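You operate a simulated robot arm through the tools that you are given. There is no shell and no other tool. Be economical: measure what you need, move in short steps, check, and stop when the job is done.

You run a simulated two-armed robot. Do the job below in one go: nothing can be reset, and whatever is moved stays where it is left.

JOB
Fetch tin lot 922 from the cupboard to the bench top.
Fine: shut and latch the blue door again.

Only the result counts: the job must be done as asked and must still hold three seconds after the hand-in. Knocking over, shifting, dropping, spilling or breaking anything else fails it.

ROBOT AND FRAMES
Two 7-joint arms with two-finger parallel grippers on one trunk, on a base that drives. Base frame: it is fixed to the floor where the robot stands at the start and does not move with it; the origin is under the middle of the robot, x ahead of it, y to its left, z up. Lengths are in m, angles in degrees, forces in N, time in s.
The left shoulder is at the start at [0.05, 0.158, 0.92], the right one opposite. With the tool pointing down near the work surface each hand reaches from about 0.1 to 0.62 m from the robot's upright axis, wherever it stands, measured 20 degrees to its own side. Places, roughly: blue door [0.5, 0.2, 0.4]; cupboard latch [0.6, 0.1, 0.7]; store bench top [0.7, 0.3, 0.8]. Payload 3.91 kg a hand.
The tool frame of a hand sits at the grasp point between the pads (the TCP): z along the fingers, y along the line on which they close. The tips reach 0.03 m beyond it. The gripper opens to 0.11 m. The fingers are 0.02 m wide and 0.01 m thick; the gripper's body (0.048 by 0.112 m) begins 0.055 m behind the TCP.
Orientation is that of the tool frame in the base frame, as a unit quaternion [x, y, z, w]. With the fingers straight down and closing along the base's y, the tool's x points along the base's -x, its y along +y and its z along -z.

CONTROLS
- The arms move only by the tool apply_moves. It takes "left_rows", "right_rows" or both (then of equal length, played together; a hand with none holds still); each is text: rows parted by semicolons, each of 7 numbers parted by spaces: the turn, a rotation vector about the base's x, y, z in degrees, then the shift along the base's x, y, z in m, then the opening, from 0 (shut) to 1 (fully open). In form: ax ay az dx dy dz jaw; .... A call has 1 to 20 rows; each row shifts and turns the commanded pose from where the row before left it. A row lasts 0.2 s, in which the tool goes at most 0.05 m and 8.6 degrees; a call with a longer step from one row to the next is refused whole, and so is a gripper value outside its range. Where a pose cannot be reached the arm comes as near as it can. A force on the tool above 90 N (or 10 N above the force at the start of the call, whichever is more), or a blocked arm, ends the call early, and 0.2 s more pass. Each finger travels about 0.153 m/s and halts on what it meets, pressing with about 33 N; the grip force reading is that of the motor and also rises with nothing between the fingers. The clock runs only during rows and for 0.2 s after the last one: add rows that do not move to give the fingers time. It gives the time, the measured TCP pose, the force on the tool (base axes), the opening and the grip force at its end, in the units of the frame above (readings bear some noise), with the torque about the TCP (base axes, N m) and any sound that the robot's microphone picked up.
- Cameras (640 x 400 px; columns grow to the right, rows downward): "scene" is now at [0.1259, 0.0144, 1.0556]; the picture's right is [0.14, -0.99, 0.00], its down [-0.58, -0.08, -0.81] and it looks along [0.80, 0.11, -0.59] (base axes); focal length 214 px, centre (320, 200). "left" rides on the left gripper at [0.072, -0.017, -0.103] in its tool frame; the picture's right is [0.23, 0.97, 0.00], its down [-0.76, 0.18, -0.62] and it looks along [-0.61, 0.14, 0.78] (tool axes); focal length 222 px, centre (320, 200). "right" rides on the right gripper at [0.072, 0.017, -0.103] in its tool frame; the picture's right is [-0.23, 0.97, 0.00], its down [-0.76, -0.18, -0.62] and it looks along [-0.61, -0.14, 0.78] (tool axes); focal length 222 px, centre (320, 200). There is no depth. A picture from a camera that has moved, and an enlarged one, comes with that camera's place and axes in the base frame and with its lens.
- snapshot(camera): a new picture of that camera. No time passes.
- raise_lower(by): slides the trunk up (or, below 0, down) by that many m; the arms and the scene camera ride with it, the base frame stays. It gives what a move gives, with no picture.
- drive_base(legs): drives the robot by 1 to 6 legs, each [ahead, turn to the left] in m and degrees, along the robot's own axes; the way and the turn of a leg run together, so that a leg with both is an arc; at most 1.5 m and 180 degrees a leg. The arms and the cameras ride along, it lands a little off, and it stops where it bumps. It gives what a move gives.
- turn_head(pan, tilt): turns the head with the scene camera to pan (to the left, within 80 degrees either way) and tilt (down, from -29 to 69), counted from straight ahead of the robot. It gives what a move gives.
- zoom(camera, box): a new picture of the part [left, top, right, bottom] of that camera's present view, enlarged. No time passes.
- finish_job(): hands the job in; it is judged then, once.

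Go step by step. Nothing tells you exact positions but the pictures and the camera data: compare them with the known pose of the tool, close in by small moves and look again before you grip or let go. The budget is 120 turns and 88 pictures, counting those below and the enlarged ones. Unless the task says otherwise, let go and move clear before handing in, and close with one line.

The tools are called as name(argument=value, ...) on one line, values as JSON. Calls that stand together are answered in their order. apply_moves: Moves the arms, as the interface text tells. Its arguments: {"type":"object","properties":{"left_rows":{"type":"string"},"right_rows":{"type":"string"}},"required":[]} The other tools are called the same way: raise_lower (by) slides the trunk up or down; drive_base (legs) drives the base; turn_head (pan, tilt) turns the head that bears the scene camera; snapshot (camera) takes a picture; zoom (camera, box) takes an enlarged picture of a part of a camera's view; finish_job () hands the job in.

At the start:

```text
t: 0.0
left_eef_pos: [0.523, 0.2087, 1.0598]
left_tool_rot: [-0.001, 1.0, -0.001, 0.002]
left_contact_force: [0.0, 0.7, -0.4]
left_moment: [-0.03, -0.03, 0.0]
left_opening: 0.1102
left_gripper_force: 0.1
right_eef_pos: [0.3911, -0.1007, 1.0816]
right_tool_rot: [0.001, 1.0, 0.0, 0.002]
right_contact_force: [-0.1, 0.0, 0.2]
right_moment: [-0.04, 0.0, 0.01]
right_opening: 0.1102
right_gripper_force: 0.0
trunk travel left (down, up): [-0.162, 0.32]
robot x, y, heading: [0.0018, 0.0017, 0.1]
head pan, tilt: [8.2, 36.1]
```

scene: 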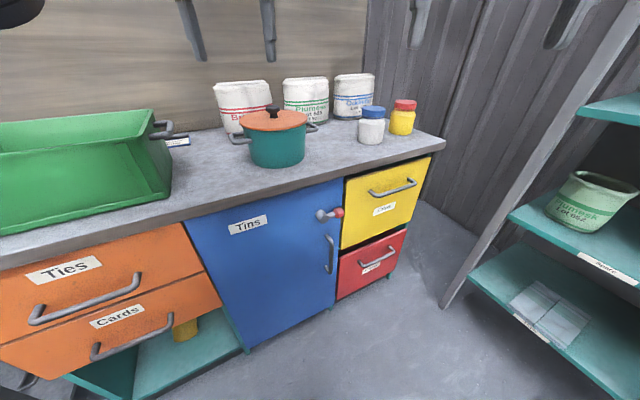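
right: 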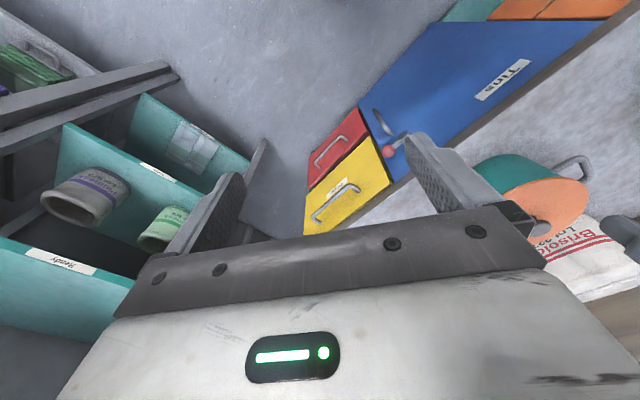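
left: 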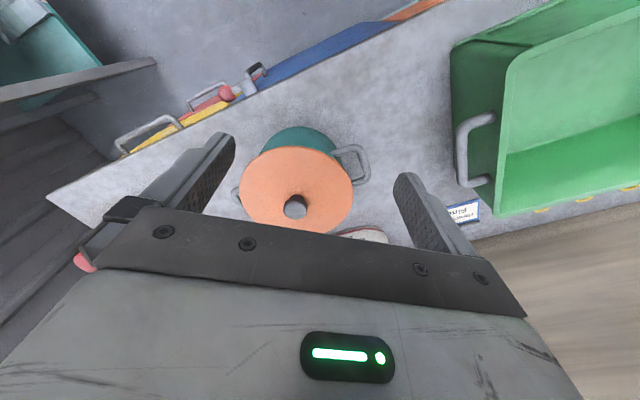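

I see the blue "Tins" door with a red-tipped latch at its upper right and a vertical handle below it. I zoom in on them to learn how the latch works.

zoom(camera="scene", box=[260, 170, 420, 290])

zoom(camera="scene", box=[180, 60, 440, 200])

```text
3.33 times, centred on (340, 230) of scene
camera zoom: at [0.1259, 0.0144, 1.0556], right [0.14, -0.99, 0.0], down [-0.58, -0.08, -0.81], along [0.8, 0.11, -0.59], focal length 715 px, centre (253, 100)
```

zoom: 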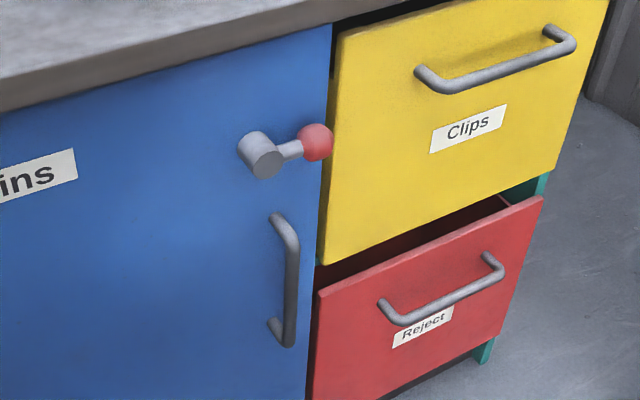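

```text
2.46 times, centred on (310, 130) of scene
camera zoom: at [0.1259, 0.0144, 1.0556], right [0.14, -0.99, 0.0], down [-0.58, -0.08, -0.81], along [0.8, 0.11, -0.59], focal length 528 px, centre (345, 372)
```

zoom: 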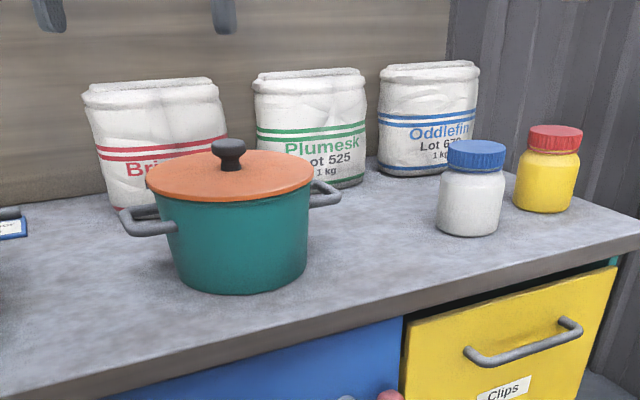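

The lever pivots near (0.57, 0.07, 0.67) with its red ball near (0.605, 0.03, 0.667). The bench front is turned about 37° to the left, and the blue door is hinged on its left, so an open door would swing to where I stand. I retract the hands, then look around before driving to the right.

apply_moves(left_rows="0 0 0 -0.045 0 0 1; 0 0 0 -0.045 0 0 1; 0 0 0 -0.045 0 0 1; 0 0 0 -0.045 0 0 1; 0 0 0 -0.045 0 0 1", right_rows="0 0 0 -0.02 0 0 1; 0 0 0 -0.02 0 0 1; 0 0 0 -0.02 0 0 1; 0 0 0 -0.02 0 0 1; 0 0 0 -0.02 0 0 1")

turn_head(pan=-50, tilt=40)

snapshot(camera="scene")

```text
t: 1.2
left_eef_pos: [0.2971, 0.2048, 1.0598]
left_tool_rot: [-0.002, 1.0, 0.0, 0.0]
left_contact_force: [0.2, 1.0, 0.8]
left_moment: [0.03, 0.05, 0.0]
left_opening: 0.1099
left_gripper_force: 0.0
right_eef_pos: [0.2903, -0.1023, 1.0814]
right_tool_rot: [0.001, 1.0, 0.0, 0.001]
right_contact_force: [-0.1, -0.1, -0.6]
right_moment: [0.02, 0.07, 0.01]
right_opening: 0.1098
right_gripper_force: 0.1
trunk travel left (down, up): [-0.162, 0.32]
robot x, y, heading: [0.002, 0.0032, -0.0]
head pan, tilt: [8.2, 36.1]
```

```text
t: 2.5
left_eef_pos: [0.2976, 0.2045, 1.0594]
left_tool_rot: [-0.001, 1.0, 0.0, 0.001]
left_contact_force: [0.1, -0.1, -0.1]
left_moment: [-0.02, -0.01, 0.03]
left_opening: 0.1099
left_gripper_force: 0.1
right_eef_pos: [0.2916, -0.1043, 1.0806]
right_tool_rot: [-0.005, 1.0, 0.0, 0.0]
right_contact_force: [-4.6, -48.3, -20.2]
right_moment: [4.85, -2.48, 4.51]
right_opening: 0.1099
right_gripper_force: 0.0
trunk travel left (down, up): [-0.162, 0.32]
robot x, y, heading: [0.0017, 0.0013, -0.1]
head pan, tilt: [-50.0, 40.0]
```

```text
82 pictures are left
camera scene: at [0.1261, -0.0017, 1.0541], right [-0.04, -1.0, 0.0], down [-0.6, 0.03, -0.8], along [0.8, -0.03, -0.6], focal length 214 px, centre (320, 200)
```

scene: 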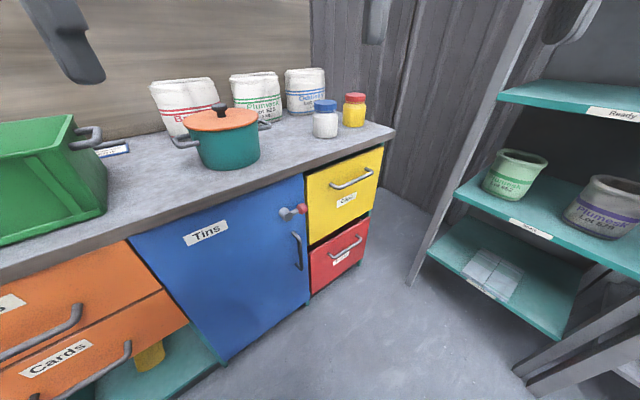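

The head touches the right arm, so I turn it back and move the right hand outward.

turn_head(pan=5, tilt=40)

apply_moves(right_rows="0 0 0 0.02 -0.03 0 1; 0 0 0 0.02 -0.03 0 1; 0 0 0 0 -0.03 -0.03 1; 0 0 0 0 -0.03 -0.03 1; 0 0 0 0 -0.03 -0.03 1")

turn_head(pan=-40, tilt=45)

snapshot(camera="scene")

```text
t: 3.7
left_eef_pos: [0.2967, 0.2056, 1.0601]
left_tool_rot: [-0.001, 1.0, 0.0, 0.0]
left_contact_force: [-0.1, -0.5, -0.1]
left_moment: [0.03, -0.03, -0.03]
left_opening: 0.1101
left_gripper_force: 0.1
right_eef_pos: [0.2915, -0.1029, 1.0815]
right_tool_rot: [0.002, 1.0, 0.001, 0.002]
right_contact_force: [-0.3, -0.4, -0.7]
right_moment: [-0.01, 0.01, -0.03]
right_opening: 0.1102
right_gripper_force: 0.1
trunk travel left (down, up): [-0.162, 0.32]
robot x, y, heading: [0.0033, 0.0028, 0.0]
head pan, tilt: [5.0, 40.0]
```

```text
t: 4.9
left_eef_pos: [0.2958, 0.2041, 1.0588]
left_tool_rot: [-0.001, 1.0, 0.0, 0.0]
left_contact_force: [-0.4, 0.6, 0.2]
left_moment: [-0.01, -0.02, 0.02]
left_opening: 0.11
left_gripper_force: 0.1
right_eef_pos: [0.3293, -0.2483, 0.9916]
right_tool_rot: [0.001, 1.0, 0.0, 0.001]
right_contact_force: [1.0, 0.1, -0.6]
right_moment: [-0.03, -0.01, -0.01]
right_opening: 0.1098
right_gripper_force: 0.0
trunk travel left (down, up): [-0.162, 0.32]
robot x, y, heading: [0.0011, -0.001, 0.1]
head pan, tilt: [5.0, 40.0]
```

```text
t: 6.0
left_eef_pos: [0.2964, 0.2044, 1.0598]
left_tool_rot: [0.0, 1.0, 0.0, 0.001]
left_contact_force: [0.9, -0.8, 0.4]
left_moment: [-0.01, -0.05, -0.03]
left_opening: 0.11
left_gripper_force: 0.0
right_eef_pos: [0.3294, -0.2464, 0.9915]
right_tool_rot: [0.001, 1.0, -0.001, 0.001]
right_contact_force: [-0.2, 0.3, 0.7]
right_moment: [0.04, 0.0, -0.02]
right_opening: 0.1102
right_gripper_force: 0.1
trunk travel left (down, up): [-0.162, 0.32]
robot x, y, heading: [-0.0012, -0.0013, -0.2]
head pan, tilt: [-40.0, 45.0]
```

```text
81 pictures are left
camera scene: at [0.1016, -0.0502, 1.0424], right [-0.64, -0.77, 0.0], down [-0.54, 0.45, -0.71], along [0.54, -0.45, -0.71], focal length 214 px, centre (320, 200)
```

scene: 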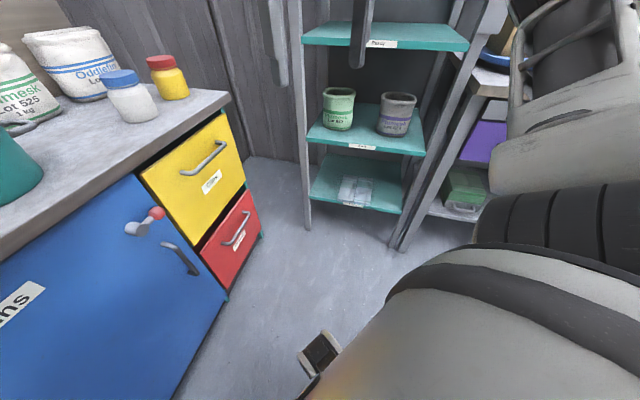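

The rack's front lies about 0.83 m along the bench from the start. I'll swing in reverse to a spot right of the door's swing, facing the bench.

turn_head(pan=0, tilt=40)

drive_base(legs=[[0, 75], [-0.42, 0], [0, -55], [0.25, 0], [0, 17.5]])

snapshot(camera="scene")

```text
t: 7.1
left_eef_pos: [0.2968, 0.2056, 1.0596]
left_tool_rot: [-0.001, 1.0, 0.0, 0.001]
left_contact_force: [-0.5, 0.4, 0.6]
left_moment: [-0.03, -0.02, -0.01]
left_opening: 0.1099
left_gripper_force: 0.0
right_eef_pos: [0.3289, -0.2465, 0.9921]
right_tool_rot: [0.001, 1.0, -0.001, 0.001]
right_contact_force: [-0.7, -0.7, 0.4]
right_moment: [0.03, 0.01, -0.01]
right_opening: 0.1102
right_gripper_force: 0.0
trunk travel left (down, up): [-0.162, 0.32]
robot x, y, heading: [0.0013, 0.0009, -0.0]
head pan, tilt: [0.0, 40.0]
```

```text
t: 17.6
left_eef_pos: [0.2381, 0.0191, 1.0582]
left_tool_rot: [-0.3, 0.954, 0.0, 0.001]
left_contact_force: [-0.6, -0.5, 0.7]
left_moment: [0.01, -0.02, 0.01]
left_opening: 0.1099
left_gripper_force: 0.1
right_eef_pos: [0.5228, -0.333, 0.9919]
right_tool_rot: [-0.298, 0.955, 0.001, 0.001]
right_contact_force: [0.1, 0.3, 0.2]
right_moment: [-0.03, -0.01, 0.02]
right_opening: 0.1101
right_gripper_force: 0.1
trunk travel left (down, up): [-0.162, 0.32]
robot x, y, heading: [0.1106, -0.3203, 35.1]
head pan, tilt: [0.0, 40.0]
```

```text
80 pictures are left
camera scene: at [0.213, -0.2455, 1.0497], right [0.57, -0.82, 0.0], down [-0.53, -0.37, -0.77], along [0.63, 0.44, -0.64], focal length 214 px, centre (320, 200)
```

scene: 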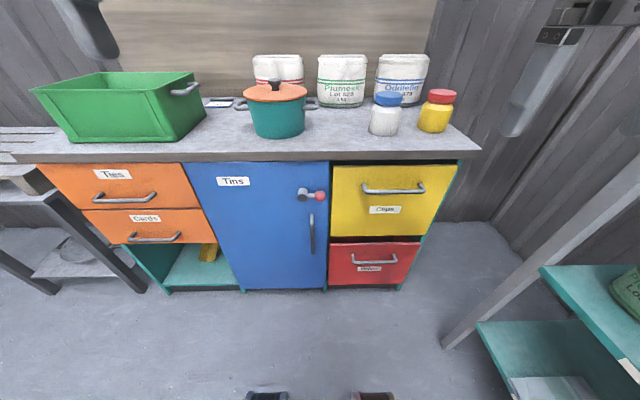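

Now I face the bench squarely. I zoom in on the latch and handle for precise bearings.

zoom(camera="scene", box=[180, 140, 350, 300])

zoom(camera="scene", box=[285, 165, 345, 265])

snapshot(camera="right")

```text
2.50 times, centred on (265, 220) of scene
camera zoom: at [0.213, -0.2455, 1.0497], right [0.57, -0.82, 0.0], down [-0.53, -0.37, -0.77], along [0.63, 0.44, -0.64], focal length 536 px, centre (458, 150)
```

zoom: 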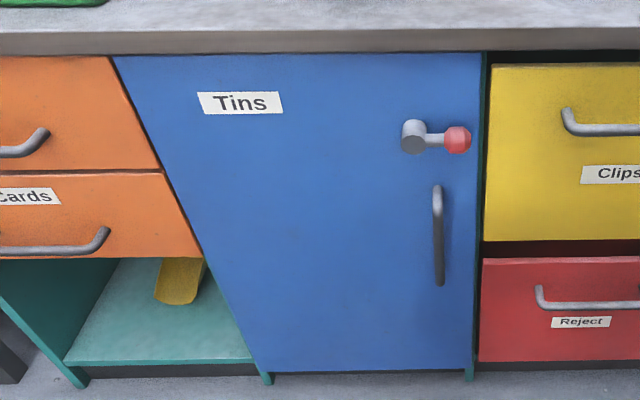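

```text
4.00 times, centred on (315, 215) of scene
camera zoom: at [0.213, -0.2455, 1.0497], right [0.57, -0.82, 0.0], down [-0.53, -0.37, -0.77], along [0.63, 0.44, -0.64], focal length 858 px, centre (340, 140)
```

zoom: 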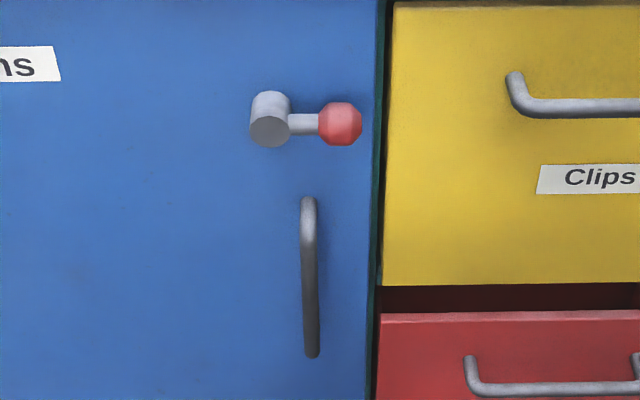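

```text
77 pictures are left
camera right: at [0.4527, -0.3608, 1.0947], right [-0.37, 0.93, 0.0], down [0.73, 0.29, 0.62], along [0.58, 0.23, -0.78], focal length 222 px, centre (320, 200)
```

right: 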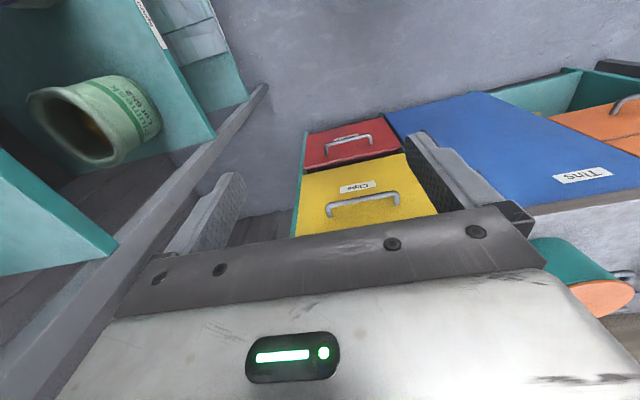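

Ball near (0.600, 0.027, 0.667), handle bar near (0.575, 0.04) with z 0.43–0.60, and the door normal has a heading of about 37°. I lower the trunk and turn the left tool to point at the door.

raise_lower(by=-0.15)

apply_moves(left_rows="4.924 -6.534 0 0.0156 -0.0008 -0.02 0; 4.924 -6.534 0 0.0156 -0.0008 -0.02 0; 4.924 -6.534 0 0.0156 -0.0008 -0.02 0; 4.924 -6.534 0 0.0156 -0.0008 -0.02 0; 4.924 -6.534 0 0.0156 -0.0008 -0.02 0; 4.924 -6.534 0 0.0156 -0.0008 -0.02 0; 4.924 -6.534 0 0.0156 -0.0008 -0.02 0; 4.924 -6.534 0 0.0156 -0.0008 -0.02 0; 4.924 -6.534 0 0.0156 -0.0008 -0.02 0; 4.924 -6.534 0 0.0156 -0.0008 -0.02 0; 4.924 -6.534 0 0.0156 -0.0008 -0.02 0; 0 0 2 0 0 0 0")

snapshot(camera="scene")

snapshot(camera="left")

```text
t: 19.4
left_eef_pos: [0.2373, 0.0186, 0.9089]
left_tool_rot: [-0.3, 0.954, 0.001, 0.0]
left_contact_force: [0.5, -0.4, 0.4]
left_moment: [0.04, 0.02, 0.0]
left_opening: 0.11
left_gripper_force: 0.1
right_eef_pos: [0.5222, -0.3334, 0.8422]
right_tool_rot: [-0.298, 0.954, 0.0, 0.0]
right_contact_force: [-0.6, 0.8, 1.2]
right_moment: [-0.01, 0.01, 0.01]
right_opening: 0.11
right_gripper_force: 0.1
trunk travel left (down, up): [-0.012, 0.47]
robot x, y, heading: [0.1096, -0.3204, 34.9]
head pan, tilt: [0.0, 40.0]
```

```text
t: 22.0
left_eef_pos: [0.4172, 0.0107, 0.6909]
left_tool_rot: [-0.223, 0.67, 0.248, 0.663]
left_contact_force: [0.5, 0.3, -0.9]
left_moment: [0.0, 0.0, 0.0]
left_opening: 0.0
left_gripper_force: 32.9
left hand out of reach, approached as far as the arm can: row 8
right_eef_pos: [0.523, -0.3341, 0.8432]
right_tool_rot: [-0.298, 0.955, 0.0, 0.001]
right_contact_force: [0.4, -0.4, 0.3]
right_moment: [0.0, -0.01, -0.01]
right_opening: 0.1102
right_gripper_force: 0.0
trunk travel left (down, up): [-0.012, 0.47]
robot x, y, heading: [0.1077, -0.3177, 34.6]
head pan, tilt: [0.0, 40.0]
```

```text
76 pictures are left
camera scene: at [0.213, -0.2456, 0.8997], right [0.57, -0.82, 0.0], down [-0.53, -0.37, -0.77], along [0.63, 0.44, -0.64], focal length 214 px, centre (320, 200)
```

scene: 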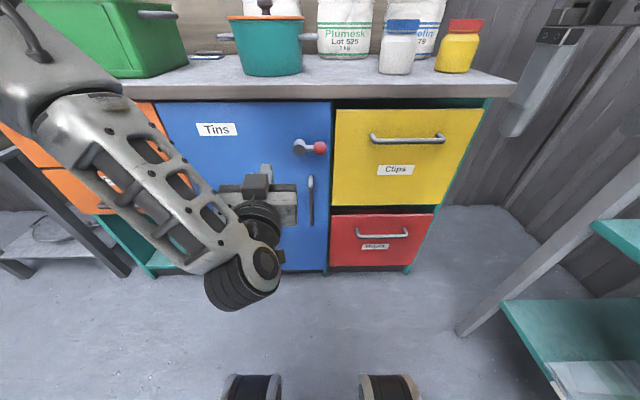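

```text
75 pictures are left
camera left: at [0.3462, -0.066, 0.6176], right [-0.62, 0.76, -0.19], down [-0.58, -0.28, 0.77], along [0.53, 0.58, 0.61], focal length 222 px, centre (320, 200)
```

left: 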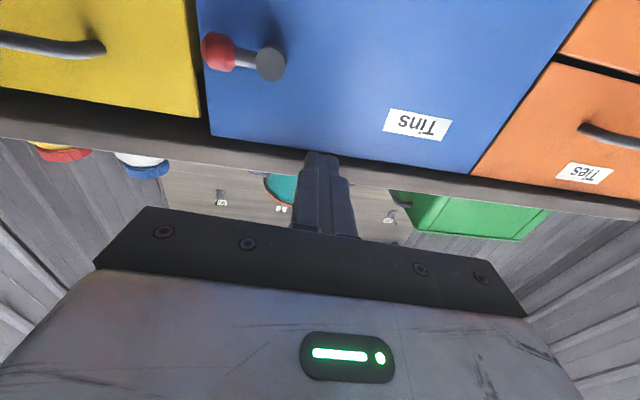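

The tool points at the door now, measured close to what I commanded. I bring the closed fingertips to just below and right of the ball, still clear of the door.

apply_moves(left_rows="0 0 -1.9 0.0285 -0.0129 -0.01375 0; 0 0 0 0.0285 -0.0129 -0.01375 0; 0 0 0 0.0285 -0.0129 -0.01375 0; 0 0 0 0.0285 -0.0129 -0.01375 0; 0 0 0 0 0 0 0")

zoom(camera="scene", box=[240, 90, 400, 250])

snapshot(camera="left")

```text
t: 23.2
left_eef_pos: [0.5362, -0.0433, 0.6378]
left_tool_rot: [-0.211, 0.675, 0.237, 0.667]
left_contact_force: [0.3, 0.2, 0.1]
left_moment: [-0.02, 0.0, 0.02]
left_opening: 0.0001
left_gripper_force: 33.2
right_eef_pos: [0.5225, -0.3326, 0.8414]
right_tool_rot: [-0.298, 0.954, 0.0, 0.001]
right_contact_force: [1.3, 0.0, 0.2]
right_moment: [-0.02, 0.03, -0.02]
right_opening: 0.1102
right_gripper_force: 0.1
trunk travel left (down, up): [-0.012, 0.47]
robot x, y, heading: [0.1075, -0.3216, 34.8]
head pan, tilt: [0.0, 40.0]
```

```text
2.50 times, centred on (320, 170) of scene
camera zoom: at [0.2131, -0.2456, 0.8997], right [0.57, -0.82, 0.0], down [-0.53, -0.37, -0.77], along [0.63, 0.44, -0.64], focal length 536 px, centre (320, 275)
```

zoom: 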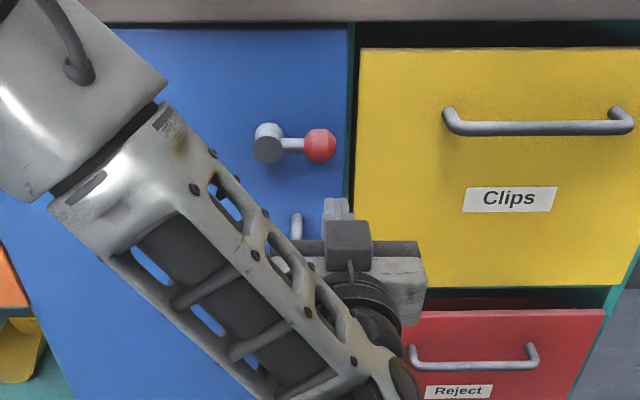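

```text
73 pictures are left
camera left: at [0.461, -0.1166, 0.5652], right [-0.59, 0.78, -0.19], down [-0.59, -0.26, 0.77], along [0.55, 0.57, 0.61], focal length 222 px, centre (320, 200)
```

left: 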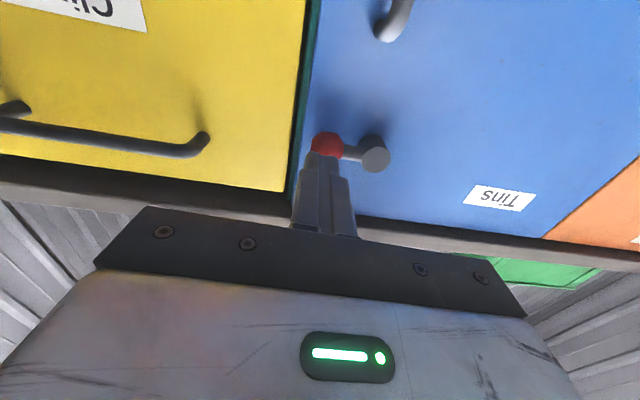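

The ball is at about (0.606, 0.029, 0.661) and my fingertips are right below it. I slide in under it and start pushing the lever up.

apply_moves(left_rows="0 0 0 -0.006 0.008 -0.012 0; 0 0 0 0.02 0.015 0 0; 0 0 0 0.02 0.015 0 0; 0 0 0 0.02 0.015 0 0; 0 0 0 0 0 0.01 0; 0 0 0 0 0 0.013 0; 0 0 0 0 0 0.013 0")

zoom(camera="scene", box=[240, 90, 400, 250])

```text
t: 24.8
left_eef_pos: [0.5865, 0.0102, 0.6366]
left_tool_rot: [-0.214, 0.696, 0.23, 0.646]
left_contact_force: [1.4, 4.4, -66.3]
left_moment: [-1.21, 1.23, -0.73]
left_opening: 0.0
left_gripper_force: 32.9
right_eef_pos: [0.5259, -0.3307, 0.8391]
right_tool_rot: [-0.298, 0.955, -0.001, -0.003]
right_contact_force: [-0.3, 0.7, -0.5]
right_moment: [-0.01, -0.01, 0.01]
right_opening: 0.1102
right_gripper_force: 0.0
trunk travel left (down, up): [-0.012, 0.47]
robot x, y, heading: [0.1103, -0.3167, 34.6]
head pan, tilt: [0.0, 40.0]
```

```text
2.50 times, centred on (320, 170) of scene
camera zoom: at [0.2164, -0.243, 0.8977], right [0.57, -0.82, 0.0], down [-0.53, -0.37, -0.76], along [0.63, 0.43, -0.65], focal length 536 px, centre (320, 275)
```

zoom: 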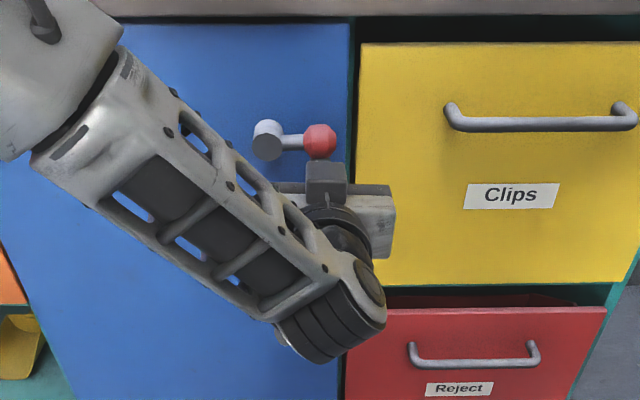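

The lever does not budge upward against 66 N, so it must turn downward. I back off, go above the ball and check the pose.

apply_moves(left_rows="0 0 0 0 0 -0.03 0; 0 0 0 -0.03 -0.0226 0 0; 0 0 0 -0.03 -0.0226 0 0; 0 0 0 0 0 0.035 0; 0 0 0 0 0 0.035 0; 0 0 0 0 0 0 0")

zoom(camera="scene", box=[240, 90, 400, 250])

```text
t: 26.2
left_eef_pos: [0.5296, -0.0346, 0.7034]
left_tool_rot: [-0.212, 0.674, 0.237, 0.667]
left_contact_force: [0.1, -0.3, 0.5]
left_moment: [0.04, -0.01, -0.01]
left_opening: 0.0002
left_gripper_force: 33.6
right_eef_pos: [0.5232, -0.3342, 0.8426]
right_tool_rot: [-0.299, 0.954, 0.0, 0.001]
right_contact_force: [1.0, 0.4, -0.5]
right_moment: [0.02, -0.03, 0.03]
right_opening: 0.1099
right_gripper_force: 0.0
trunk travel left (down, up): [-0.012, 0.47]
robot x, y, heading: [0.1129, -0.3209, 35.0]
head pan, tilt: [0.0, 40.0]
```

```text
2.50 times, centred on (320, 170) of scene
camera zoom: at [0.2131, -0.2456, 0.8997], right [0.57, -0.82, 0.0], down [-0.53, -0.37, -0.77], along [0.63, 0.44, -0.64], focal length 536 px, centre (320, 275)
```

zoom: 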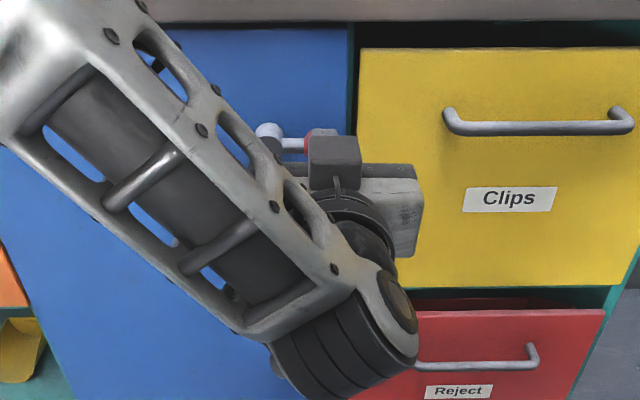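

Now above the ball; I slide in and push the lever down along its arc.

apply_moves(left_rows="0 0 0 0.0186 0.014 0 0; 0 0 0 0.0186 0.014 0 0; 0 0 0 0.0186 0.014 0 0; 0 0 0 0 0 -0.02 0; 0 0 0 0 0 -0.012 0; 0 0 0 0 0 -0.012 0; 0 0 0 -0.0025 0.0034 -0.014 0; 0 0 0 -0.0025 0.0034 -0.014 0; 0 0 0 0 0 0 0")

snapshot(camera="left")

zoom(camera="scene", box=[240, 90, 400, 250])

```text
t: 28.2
left_eef_pos: [0.581, 0.0159, 0.6276]
left_tool_rot: [-0.213, 0.674, 0.238, 0.666]
left_contact_force: [0.9, -1.2, -1.0]
left_moment: [0.02, -0.01, 0.01]
left_opening: 0.0
left_gripper_force: 32.8
right_eef_pos: [0.5224, -0.3339, 0.8418]
right_tool_rot: [-0.298, 0.954, 0.0, 0.001]
right_contact_force: [-0.4, 0.1, 0.0]
right_moment: [0.03, -0.01, -0.02]
right_opening: 0.1101
right_gripper_force: 0.0
trunk travel left (down, up): [-0.012, 0.47]
robot x, y, heading: [0.1109, -0.32, 35.0]
head pan, tilt: [0.0, 40.0]
```

```text
70 pictures are left
camera left: at [0.5053, -0.058, 0.5544], right [-0.59, 0.78, -0.19], down [-0.59, -0.26, 0.77], along [0.55, 0.57, 0.61], focal length 222 px, centre (320, 200)
```

left: 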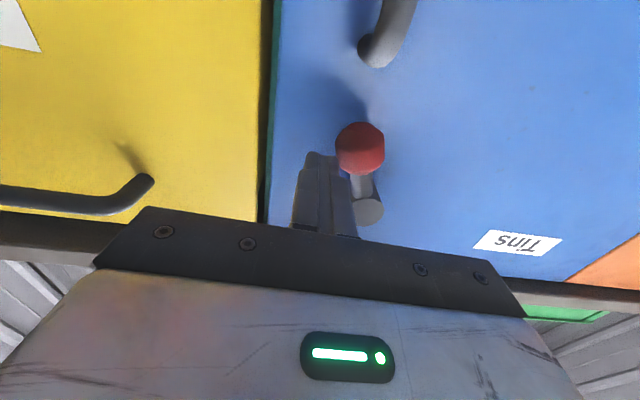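

```text
2.50 times, centred on (320, 170) of scene
camera zoom: at [0.2131, -0.2456, 0.8996], right [0.57, -0.82, 0.0], down [-0.53, -0.37, -0.77], along [0.63, 0.44, -0.64], focal length 536 px, centre (320, 275)
```

zoom: 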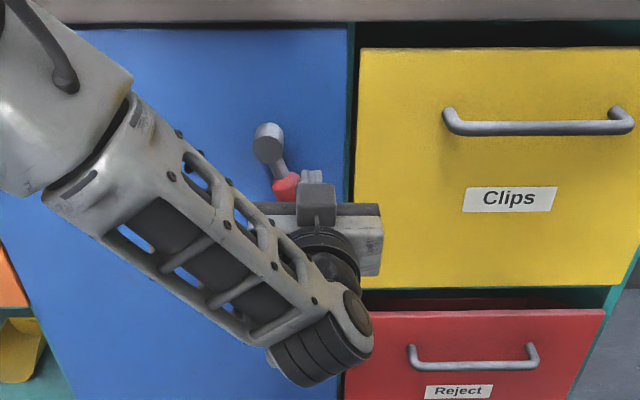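

The lever has swung down about 65°. I nudge it the rest of the way.

apply_moves(left_rows="0 0 0 -0.0048 0.0064 -0.006 0; 0 0 0 -0.006 0.008 -0.004 0; 0 0 0 -0.006 0.008 0 0; 0 0 0 0 0 0 0")

snapshot(camera="left")

```text
t: 29.2
left_eef_pos: [0.5658, 0.0289, 0.6169]
left_tool_rot: [-0.205, 0.678, 0.227, 0.669]
left_contact_force: [22.2, -33.5, -1.9]
left_moment: [-0.16, -0.06, -1.17]
left_opening: 0.0
left_gripper_force: 33.0
right_eef_pos: [0.5245, -0.3337, 0.8424]
right_tool_rot: [-0.298, 0.955, 0.0, 0.0]
right_contact_force: [-0.7, -0.1, -0.5]
right_moment: [0.01, 0.0, 0.0]
right_opening: 0.1102
right_gripper_force: 0.1
trunk travel left (down, up): [-0.012, 0.47]
robot x, y, heading: [0.1103, -0.3181, 35.0]
head pan, tilt: [0.0, 40.0]
```

```text
68 pictures are left
camera left: at [0.4891, -0.0436, 0.5457], right [-0.57, 0.8, -0.19], down [-0.59, -0.24, 0.77], along [0.57, 0.55, 0.61], focal length 222 px, centre (320, 200)
```

left: 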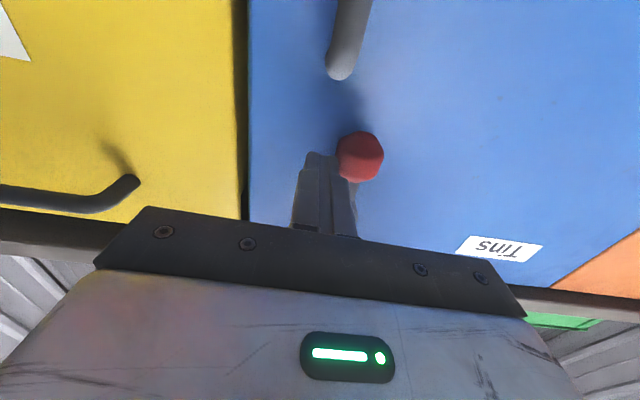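

The latch is at its lower stop. I withdraw and line up with the handle, jaws open.

apply_moves(left_rows="0 0 0 0.009 -0.012 0 0; 0 0 0 -0.036 -0.0271 0 0; 0 0 0 -0.036 -0.0271 0 0; 0 0 0 0 0 -0.034 0.7; 0 0 0 0 0 -0.034 0.7; 0 0 0 0 0 -0.034 0.7; 0 0 0 0 0 0 0.7")

snapshot(camera="left")

zoom(camera="scene", box=[240, 90, 400, 250])

```text
t: 30.8
left_eef_pos: [0.5043, -0.0395, 0.5305]
left_tool_rot: [-0.215, 0.674, 0.239, 0.665]
left_contact_force: [-0.9, -0.5, 0.2]
left_moment: [0.03, 0.01, 0.01]
left_opening: 0.0769
left_gripper_force: 0.1
left hand out of reach, approached as far as the arm can: row 6
right_eef_pos: [0.5234, -0.334, 0.8425]
right_tool_rot: [-0.298, 0.955, -0.001, -0.001]
right_contact_force: [-0.3, -0.6, 0.0]
right_moment: [0.0, -0.01, -0.03]
right_opening: 0.1099
right_gripper_force: 0.2
trunk travel left (down, up): [-0.012, 0.47]
robot x, y, heading: [0.1122, -0.3183, 34.9]
head pan, tilt: [0.0, 40.0]
```

```text
67 pictures are left
camera left: at [0.4301, -0.1145, 0.4579], right [-0.6, 0.78, -0.19], down [-0.58, -0.26, 0.77], along [0.55, 0.57, 0.61], focal length 222 px, centre (320, 200)
```

left: 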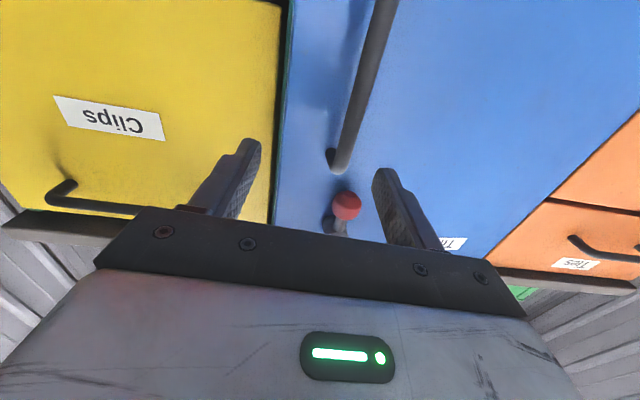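

```text
2.50 times, centred on (320, 170) of scene
camera zoom: at [0.2131, -0.2456, 0.8997], right [0.57, -0.82, 0.0], down [-0.53, -0.37, -0.77], along [0.63, 0.44, -0.64], focal length 536 px, centre (320, 275)
```

zoom: 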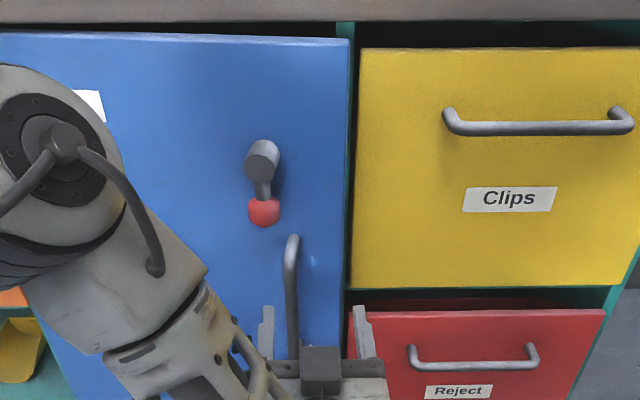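

The latch is released and the door has sprung slightly ajar. The bar is now near (0.540, 0.019), so I move over it and grip at z≈0.53.

apply_moves(left_rows="0 0 0 -0.015 0.02 0 0.7; 0 0 0 0.016 0.0122 0 0.7; 0 0 0 0.016 0.0122 0 0.7; 0 0 0 0.0167 0.0123 0 0.7; 0 0 0 0 0 0 0.7")

snapshot(camera="left")

zoom(camera="scene", box=[240, 90, 400, 250])

```text
t: 32.0
left_eef_pos: [0.545, -0.0095, 0.5534]
left_tool_rot: [-0.215, 0.674, 0.238, 0.665]
left_contact_force: [0.6, 0.4, 0.5]
left_moment: [-0.03, 0.01, -0.01]
left_opening: 0.0769
left_gripper_force: 0.0
left hand out of reach, approached as far as the arm can: row 1, 2, 3, 4
right_eef_pos: [0.5236, -0.3344, 0.8419]
right_tool_rot: [-0.298, 0.955, 0.0, 0.001]
right_contact_force: [0.5, 0.4, -0.3]
right_moment: [0.0, 0.01, -0.01]
right_opening: 0.1101
right_gripper_force: 0.0
trunk travel left (down, up): [-0.012, 0.47]
robot x, y, heading: [0.1121, -0.3177, 34.6]
head pan, tilt: [0.0, 40.0]
```

```text
65 pictures are left
camera left: at [0.4714, -0.0825, 0.4805], right [-0.6, 0.78, -0.19], down [-0.58, -0.26, 0.77], along [0.55, 0.57, 0.61], focal length 222 px, centre (320, 200)
```

left: 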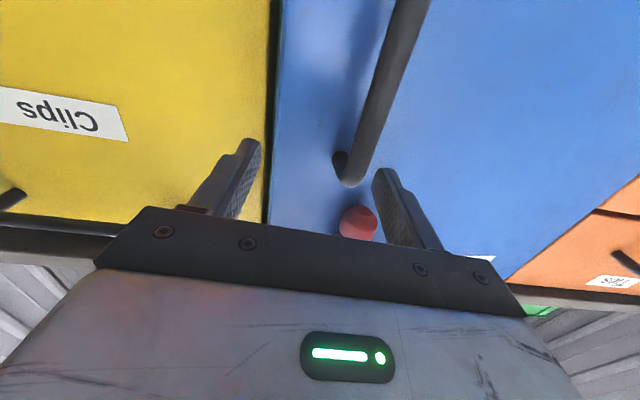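

```text
2.50 times, centred on (320, 170) of scene
camera zoom: at [0.2131, -0.2456, 0.8997], right [0.57, -0.82, 0.0], down [-0.53, -0.37, -0.77], along [0.63, 0.44, -0.64], focal length 536 px, centre (320, 275)
```

zoom: 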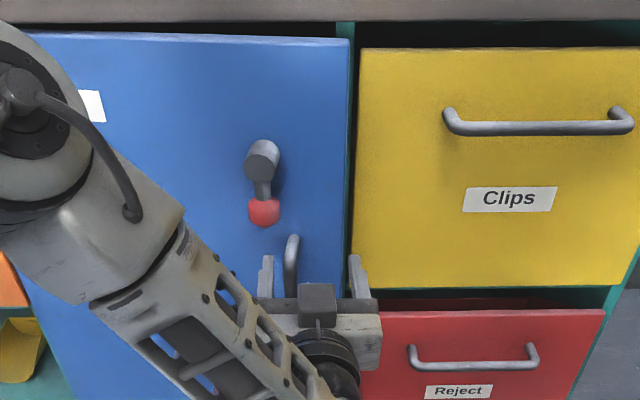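

The left arm nears a limit with a level tool this low. I pitch the fingers down 20° to gain reach.

apply_moves(left_rows="-4.03 5.35 0 0 0 0.005 0.7; -4.03 5.35 0 0 0 0.005 0.7; -4.03 5.35 0 0 0 0.005 0.7; 0 0 0 0 0 0 0.7")

zoom(camera="scene", box=[240, 90, 400, 250])

snapshot(camera="left")

```text
t: 33.0
left_eef_pos: [0.5452, -0.0085, 0.5677]
left_tool_rot: [-0.246, 0.782, 0.192, 0.539]
left_contact_force: [-0.3, 0.7, 0.4]
left_moment: [-0.04, 0.02, 0.0]
left_opening: 0.0774
left_gripper_force: 0.1
right_eef_pos: [0.5231, -0.3332, 0.8411]
right_tool_rot: [-0.298, 0.955, 0.001, 0.002]
right_contact_force: [0.9, -1.0, -0.1]
right_moment: [-0.01, -0.02, -0.02]
right_opening: 0.11
right_gripper_force: 0.0
trunk travel left (down, up): [-0.012, 0.47]
robot x, y, heading: [0.1126, -0.3186, 34.8]
head pan, tilt: [0.0, 40.0]
```

```text
2.50 times, centred on (320, 170) of scene
camera zoom: at [0.2131, -0.2456, 0.8997], right [0.57, -0.82, 0.0], down [-0.53, -0.37, -0.77], along [0.63, 0.44, -0.64], focal length 536 px, centre (320, 275)
```

zoom: 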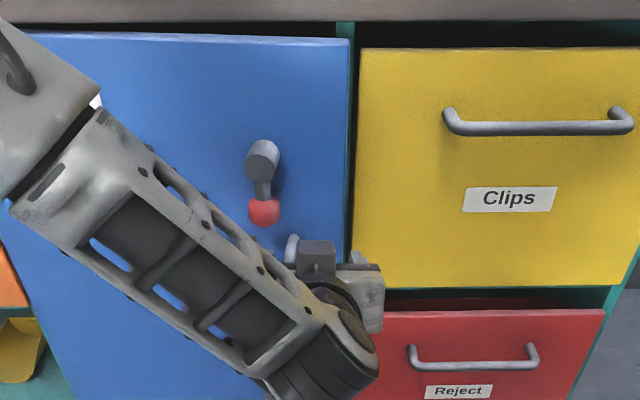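

```text
62 pictures are left
camera left: at [0.4556, -0.0939, 0.5348], right [-0.64, 0.74, -0.18], down [-0.35, -0.07, 0.94], along [0.68, 0.66, 0.31], focal length 222 px, centre (320, 200)
```

left: 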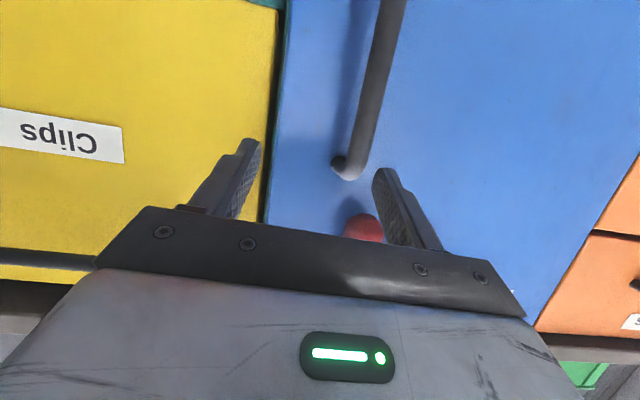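

The arm follows again. I lower 3.5 cm and shift left to centre on the bar.

apply_moves(left_rows="0 0 0 -0.0018 0.0124 -0.0175 0.7; 0 0 0 -0.0018 0.0124 -0.0175 0.7; 0 0 0 0 0 0 0.7")

snapshot(camera="left")

```text
t: 33.8
left_eef_pos: [0.5414, 0.0163, 0.5315]
left_tool_rot: [-0.246, 0.781, 0.193, 0.54]
left_contact_force: [-0.5, -0.1, 0.3]
left_moment: [0.03, 0.0, 0.04]
left_opening: 0.077
left_gripper_force: 0.0
right_eef_pos: [0.5237, -0.3344, 0.8421]
right_tool_rot: [-0.298, 0.955, 0.0, 0.0]
right_contact_force: [-0.1, -0.6, 0.4]
right_moment: [-0.03, 0.01, -0.01]
right_opening: 0.1099
right_gripper_force: 0.1
trunk travel left (down, up): [-0.012, 0.47]
robot x, y, heading: [0.1117, -0.3185, 34.5]
head pan, tilt: [0.0, 40.0]
```

```text
61 pictures are left
camera left: at [0.4513, -0.0688, 0.4975], right [-0.64, 0.74, -0.18], down [-0.35, -0.08, 0.93], along [0.68, 0.66, 0.31], focal length 222 px, centre (320, 200)
```

left: 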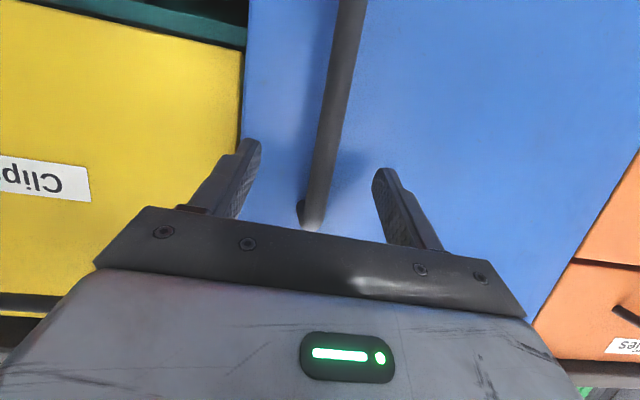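

The bar is centred between the fingers. I close on it.

apply_moves(left_rows="0 0 0 0 0 0 0; 0 0 0 0 0 0 0; 0 0 0 0 0 0 0")

```text
t: 34.6
left_eef_pos: [0.5417, 0.017, 0.5318]
left_tool_rot: [-0.246, 0.782, 0.191, 0.54]
left_contact_force: [-1.0, 0.6, -1.3]
left_moment: [-0.74, -0.73, 0.02]
left_opening: 0.0139
left_gripper_force: 44.7
right_eef_pos: [0.5227, -0.3335, 0.8417]
right_tool_rot: [-0.298, 0.954, 0.0, 0.001]
right_contact_force: [-0.4, -0.1, 0.9]
right_moment: [-0.01, 0.02, -0.01]
right_opening: 0.1101
right_gripper_force: 0.1
trunk travel left (down, up): [-0.012, 0.47]
robot x, y, heading: [0.1139, -0.3182, 34.8]
head pan, tilt: [0.0, 40.0]
```

Gripped at 14 mm. I pull along the hinge arc, yawing with the door.

apply_moves(left_rows="0 0 -4 -0.0233 -0.0091 0 0; 0 0 -4 -0.0228 -0.0070 0 0; 0 0 -4 -0.0232 -0.0054 0 0; 0 0 -4 -0.0235 -0.0037 0 0")

snapshot(camera="scene")

```text
t: 35.4
left_eef_pos: [0.4673, -0.0037, 0.532]
left_tool_rot: [-0.188, 0.81, 0.162, 0.531]
left_contact_force: [-2.5, 6.8, -17.3]
left_moment: [-1.12, -0.77, 0.18]
left_opening: 0.0147
left_gripper_force: 44.7
left hand out of reach, approached as far as the arm can: row 3, 4
right_eef_pos: [0.5244, -0.331, 0.8409]
right_tool_rot: [-0.299, 0.954, 0.0, 0.0]
right_contact_force: [1.4, 0.0, 0.1]
right_moment: [0.01, -0.02, -0.01]
right_opening: 0.1099
right_gripper_force: 0.0
trunk travel left (down, up): [-0.012, 0.47]
robot x, y, heading: [0.1142, -0.3185, 34.8]
head pan, tilt: [0.0, 40.0]
stopped in row 4 (left hand): the force on the tool passed its limit at 96 N (the readings are from after the stop); the commanded pose is now the measured one
```

```text
60 pictures are left
camera scene: at [0.2129, -0.2435, 0.8996], right [0.57, -0.82, 0.0], down [-0.53, -0.37, -0.77], along [0.63, 0.44, -0.64], focal length 214 px, centre (320, 200)
```

scene: 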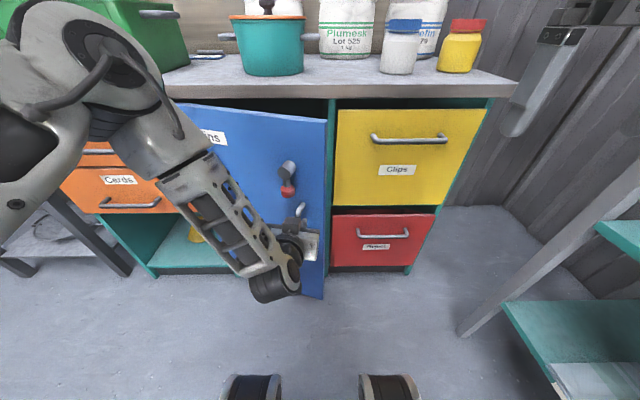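

The arm runs into its limit with the door about 19° open. I'll release, withdraw while pitching the tool to point down, then hook the inner side of the door from above with the same hand.

apply_moves(left_rows="0 0 0 0 0 0 0.8; 0 0 0 0 0 0 0.8; 0 0 0 0 0 0 0.8; -3.75 6.495 0 -0.0078 -0.0045 0 0.8; -3.75 6.495 0 -0.0078 -0.0045 0 0.8; -3.75 6.495 0 -0.0078 -0.0045 0 0.8; -3.75 6.495 0 -0.0078 -0.0045 0 0.8; -3.75 6.495 0 -0.0078 -0.0045 0 0.8; -3.75 6.495 0 -0.0078 -0.0045 0 0.8; -3.75 6.495 0 -0.0078 -0.0045 0 0.8; -3.75 6.495 0 -0.0078 -0.0045 0 0.8; -3.75 6.495 0 -0.0078 -0.0045 0 0.8")

snapshot(camera="scene")

```text
t: 38.0
left_eef_pos: [0.3986, -0.0471, 0.5356]
left_tool_rot: [-0.223, 0.975, 0.0, 0.005]
left_contact_force: [-0.9, -0.6, -0.9]
left_moment: [0.0, -0.02, 0.01]
left_opening: 0.088
left_gripper_force: 0.1
right_eef_pos: [0.5232, -0.332, 0.842]
right_tool_rot: [-0.299, 0.954, 0.0, 0.0]
right_contact_force: [0.3, 0.7, 0.8]
right_moment: [0.0, -0.02, -0.01]
right_opening: 0.1099
right_gripper_force: 0.0
trunk travel left (down, up): [-0.012, 0.47]
robot x, y, heading: [0.1093, -0.3174, 35.0]
head pan, tilt: [0.0, 40.0]
```

```text
59 pictures are left
camera scene: at [0.2126, -0.2442, 0.8997], right [0.57, -0.82, 0.0], down [-0.53, -0.37, -0.77], along [0.63, 0.44, -0.64], focal length 214 px, centre (320, 200)
```

scene: 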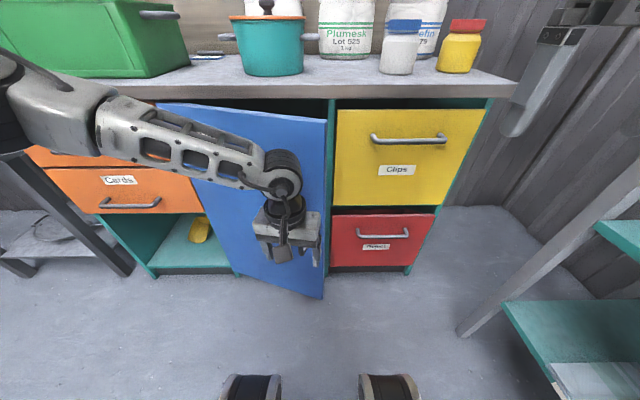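

Clear of the handle. I raise the hand above the door top (about 0.77) and position it over the gap between the door's inner face and the bench edge.

apply_moves(left_rows="0 0 0 0 0 0.045 0; 0 0 0 0 0 0.045 0; 0 0 0 0 0 0.045 0; 0 0 0 0 0 0.045 0; 0 0 0 0 0 0.045 0; 0 0 0 0 0 0.045 0; 0 0 0 0 0 0.045 0; 0 0 2.8 0.0389 0.0191 0 0; 0 0 2.8 0.0389 0.0191 0 0; 0 0 2.8 0.0389 0.0191 0 0; 0 0 2.8 0.0389 0.0191 0 0; 0 0 0 0 0 0 0")

snapshot(camera="left")

snapshot(camera="scene")

```text
t: 40.6
left_eef_pos: [0.535, 0.0145, 0.8475]
left_tool_rot: [-0.316, 0.949, 0.001, 0.007]
left_contact_force: [-0.2, -0.8, 0.3]
left_moment: [-0.02, 0.04, 0.01]
left_opening: 0.0001
left_gripper_force: 33.1
left hand out of reach, approached as far as the arm can: row 11
right_eef_pos: [0.524, -0.3313, 0.8407]
right_tool_rot: [-0.298, 0.954, 0.0, 0.001]
right_contact_force: [-0.2, 0.1, 0.5]
right_moment: [0.01, -0.01, 0.01]
right_opening: 0.1101
right_gripper_force: 0.0
trunk travel left (down, up): [-0.012, 0.47]
robot x, y, heading: [0.1132, -0.3208, 35.2]
head pan, tilt: [0.0, 40.0]
```

```text
58 pictures are left
camera left: at [0.4849, -0.0436, 0.9504], right [-0.77, 0.64, -0.01], down [0.49, 0.6, 0.63], along [0.41, 0.48, -0.77], focal length 222 px, centre (320, 200)
```

left: 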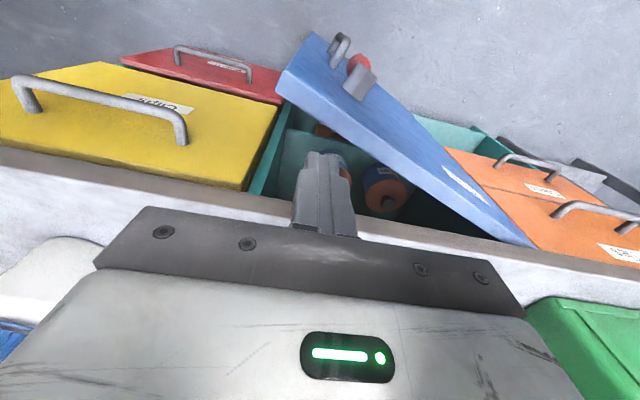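

```text
57 pictures are left
camera scene: at [0.2125, -0.2441, 0.8997], right [0.57, -0.82, 0.0], down [-0.53, -0.37, -0.77], along [0.63, 0.44, -0.64], focal length 214 px, centre (320, 200)
```

scene: 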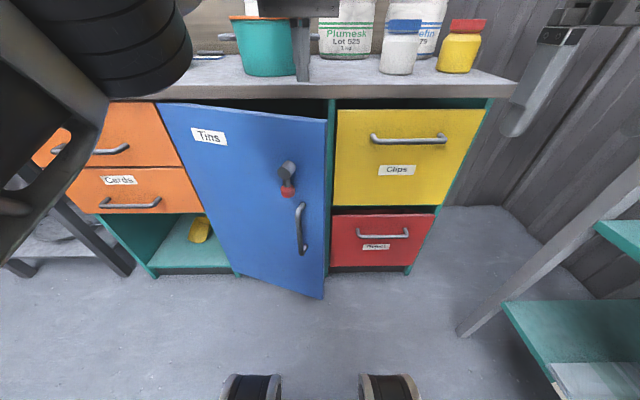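

I see the tins inside. The arm is at its forward limit, so I drive 4 cm closer for a better margin before lowering behind the door.

drive_base(legs=[[0.04, 1.5]])

zoom(camera="left", box=[220, 20, 480, 240])

```text
t: 41.5
left_eef_pos: [0.558, 0.0485, 0.846]
left_tool_rot: [-0.329, 0.944, 0.0, 0.006]
left_contact_force: [-0.1, -0.3, 0.1]
left_moment: [0.02, 0.05, 0.01]
left_opening: 0.0
left_gripper_force: 32.8
right_eef_pos: [0.5565, -0.298, 0.8421]
right_tool_rot: [-0.311, 0.95, 0.0, 0.0]
right_contact_force: [0.0, 0.2, -0.2]
right_moment: [0.02, -0.01, -0.04]
right_opening: 0.1101
right_gripper_force: 0.1
trunk travel left (down, up): [-0.012, 0.47]
robot x, y, heading: [0.1441, -0.2904, 36.5]
head pan, tilt: [0.0, 40.0]
```

```text
1.82 times, centred on (350, 130) of left
camera zoom: at [0.5101, -0.0108, 0.9504], right [-0.78, 0.62, -0.01], down [0.48, 0.61, 0.63], along [0.4, 0.49, -0.77], focal length 404 px, centre (266, 327)
```

zoom: 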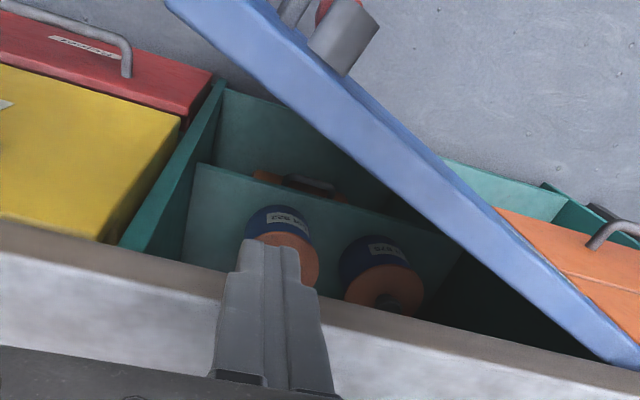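

Good clearance now, and two tins are visible behind the finger. I shift slightly away from the bench edge and lower the closed fingers behind the door.

apply_moves(left_rows="0 0 0 -0.0006 -0.0192 0 0; 0 0 0 0 0 -0.035 0; 0 0 0 0 0 -0.035 0; 0 0 0 0 0 -0.035 0; 0 0 0 0 0 0 0")

snapshot(camera="left")

```text
t: 42.7
left_eef_pos: [0.5581, 0.0287, 0.7447]
left_tool_rot: [-0.329, 0.944, 0.0, 0.007]
left_contact_force: [-0.1, 0.9, 0.0]
left_moment: [-0.03, 0.0, 0.0]
left_opening: 0.0004
left_gripper_force: 33.4
right_eef_pos: [0.5557, -0.2978, 0.8416]
right_tool_rot: [-0.311, 0.951, -0.001, 0.0]
right_contact_force: [0.5, -0.2, 0.0]
right_moment: [0.03, -0.01, 0.01]
right_opening: 0.1102
right_gripper_force: 0.1
trunk travel left (down, up): [-0.012, 0.47]
robot x, y, heading: [0.1422, -0.2978, 36.6]
head pan, tilt: [0.0, 40.0]
```

```text
55 pictures are left
camera left: at [0.5105, -0.031, 0.8479], right [-0.78, 0.62, -0.01], down [0.48, 0.61, 0.63], along [0.4, 0.49, -0.77], focal length 222 px, centre (320, 200)
```

left: 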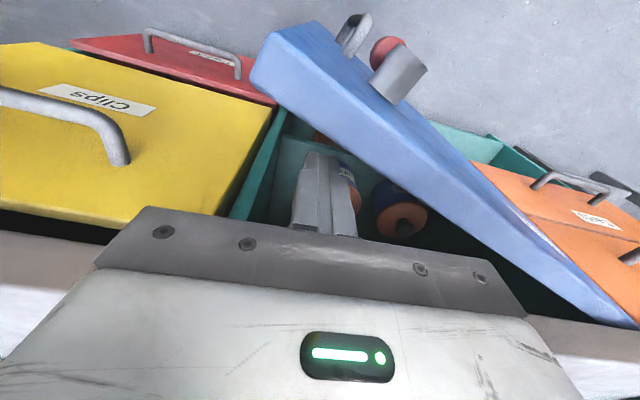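

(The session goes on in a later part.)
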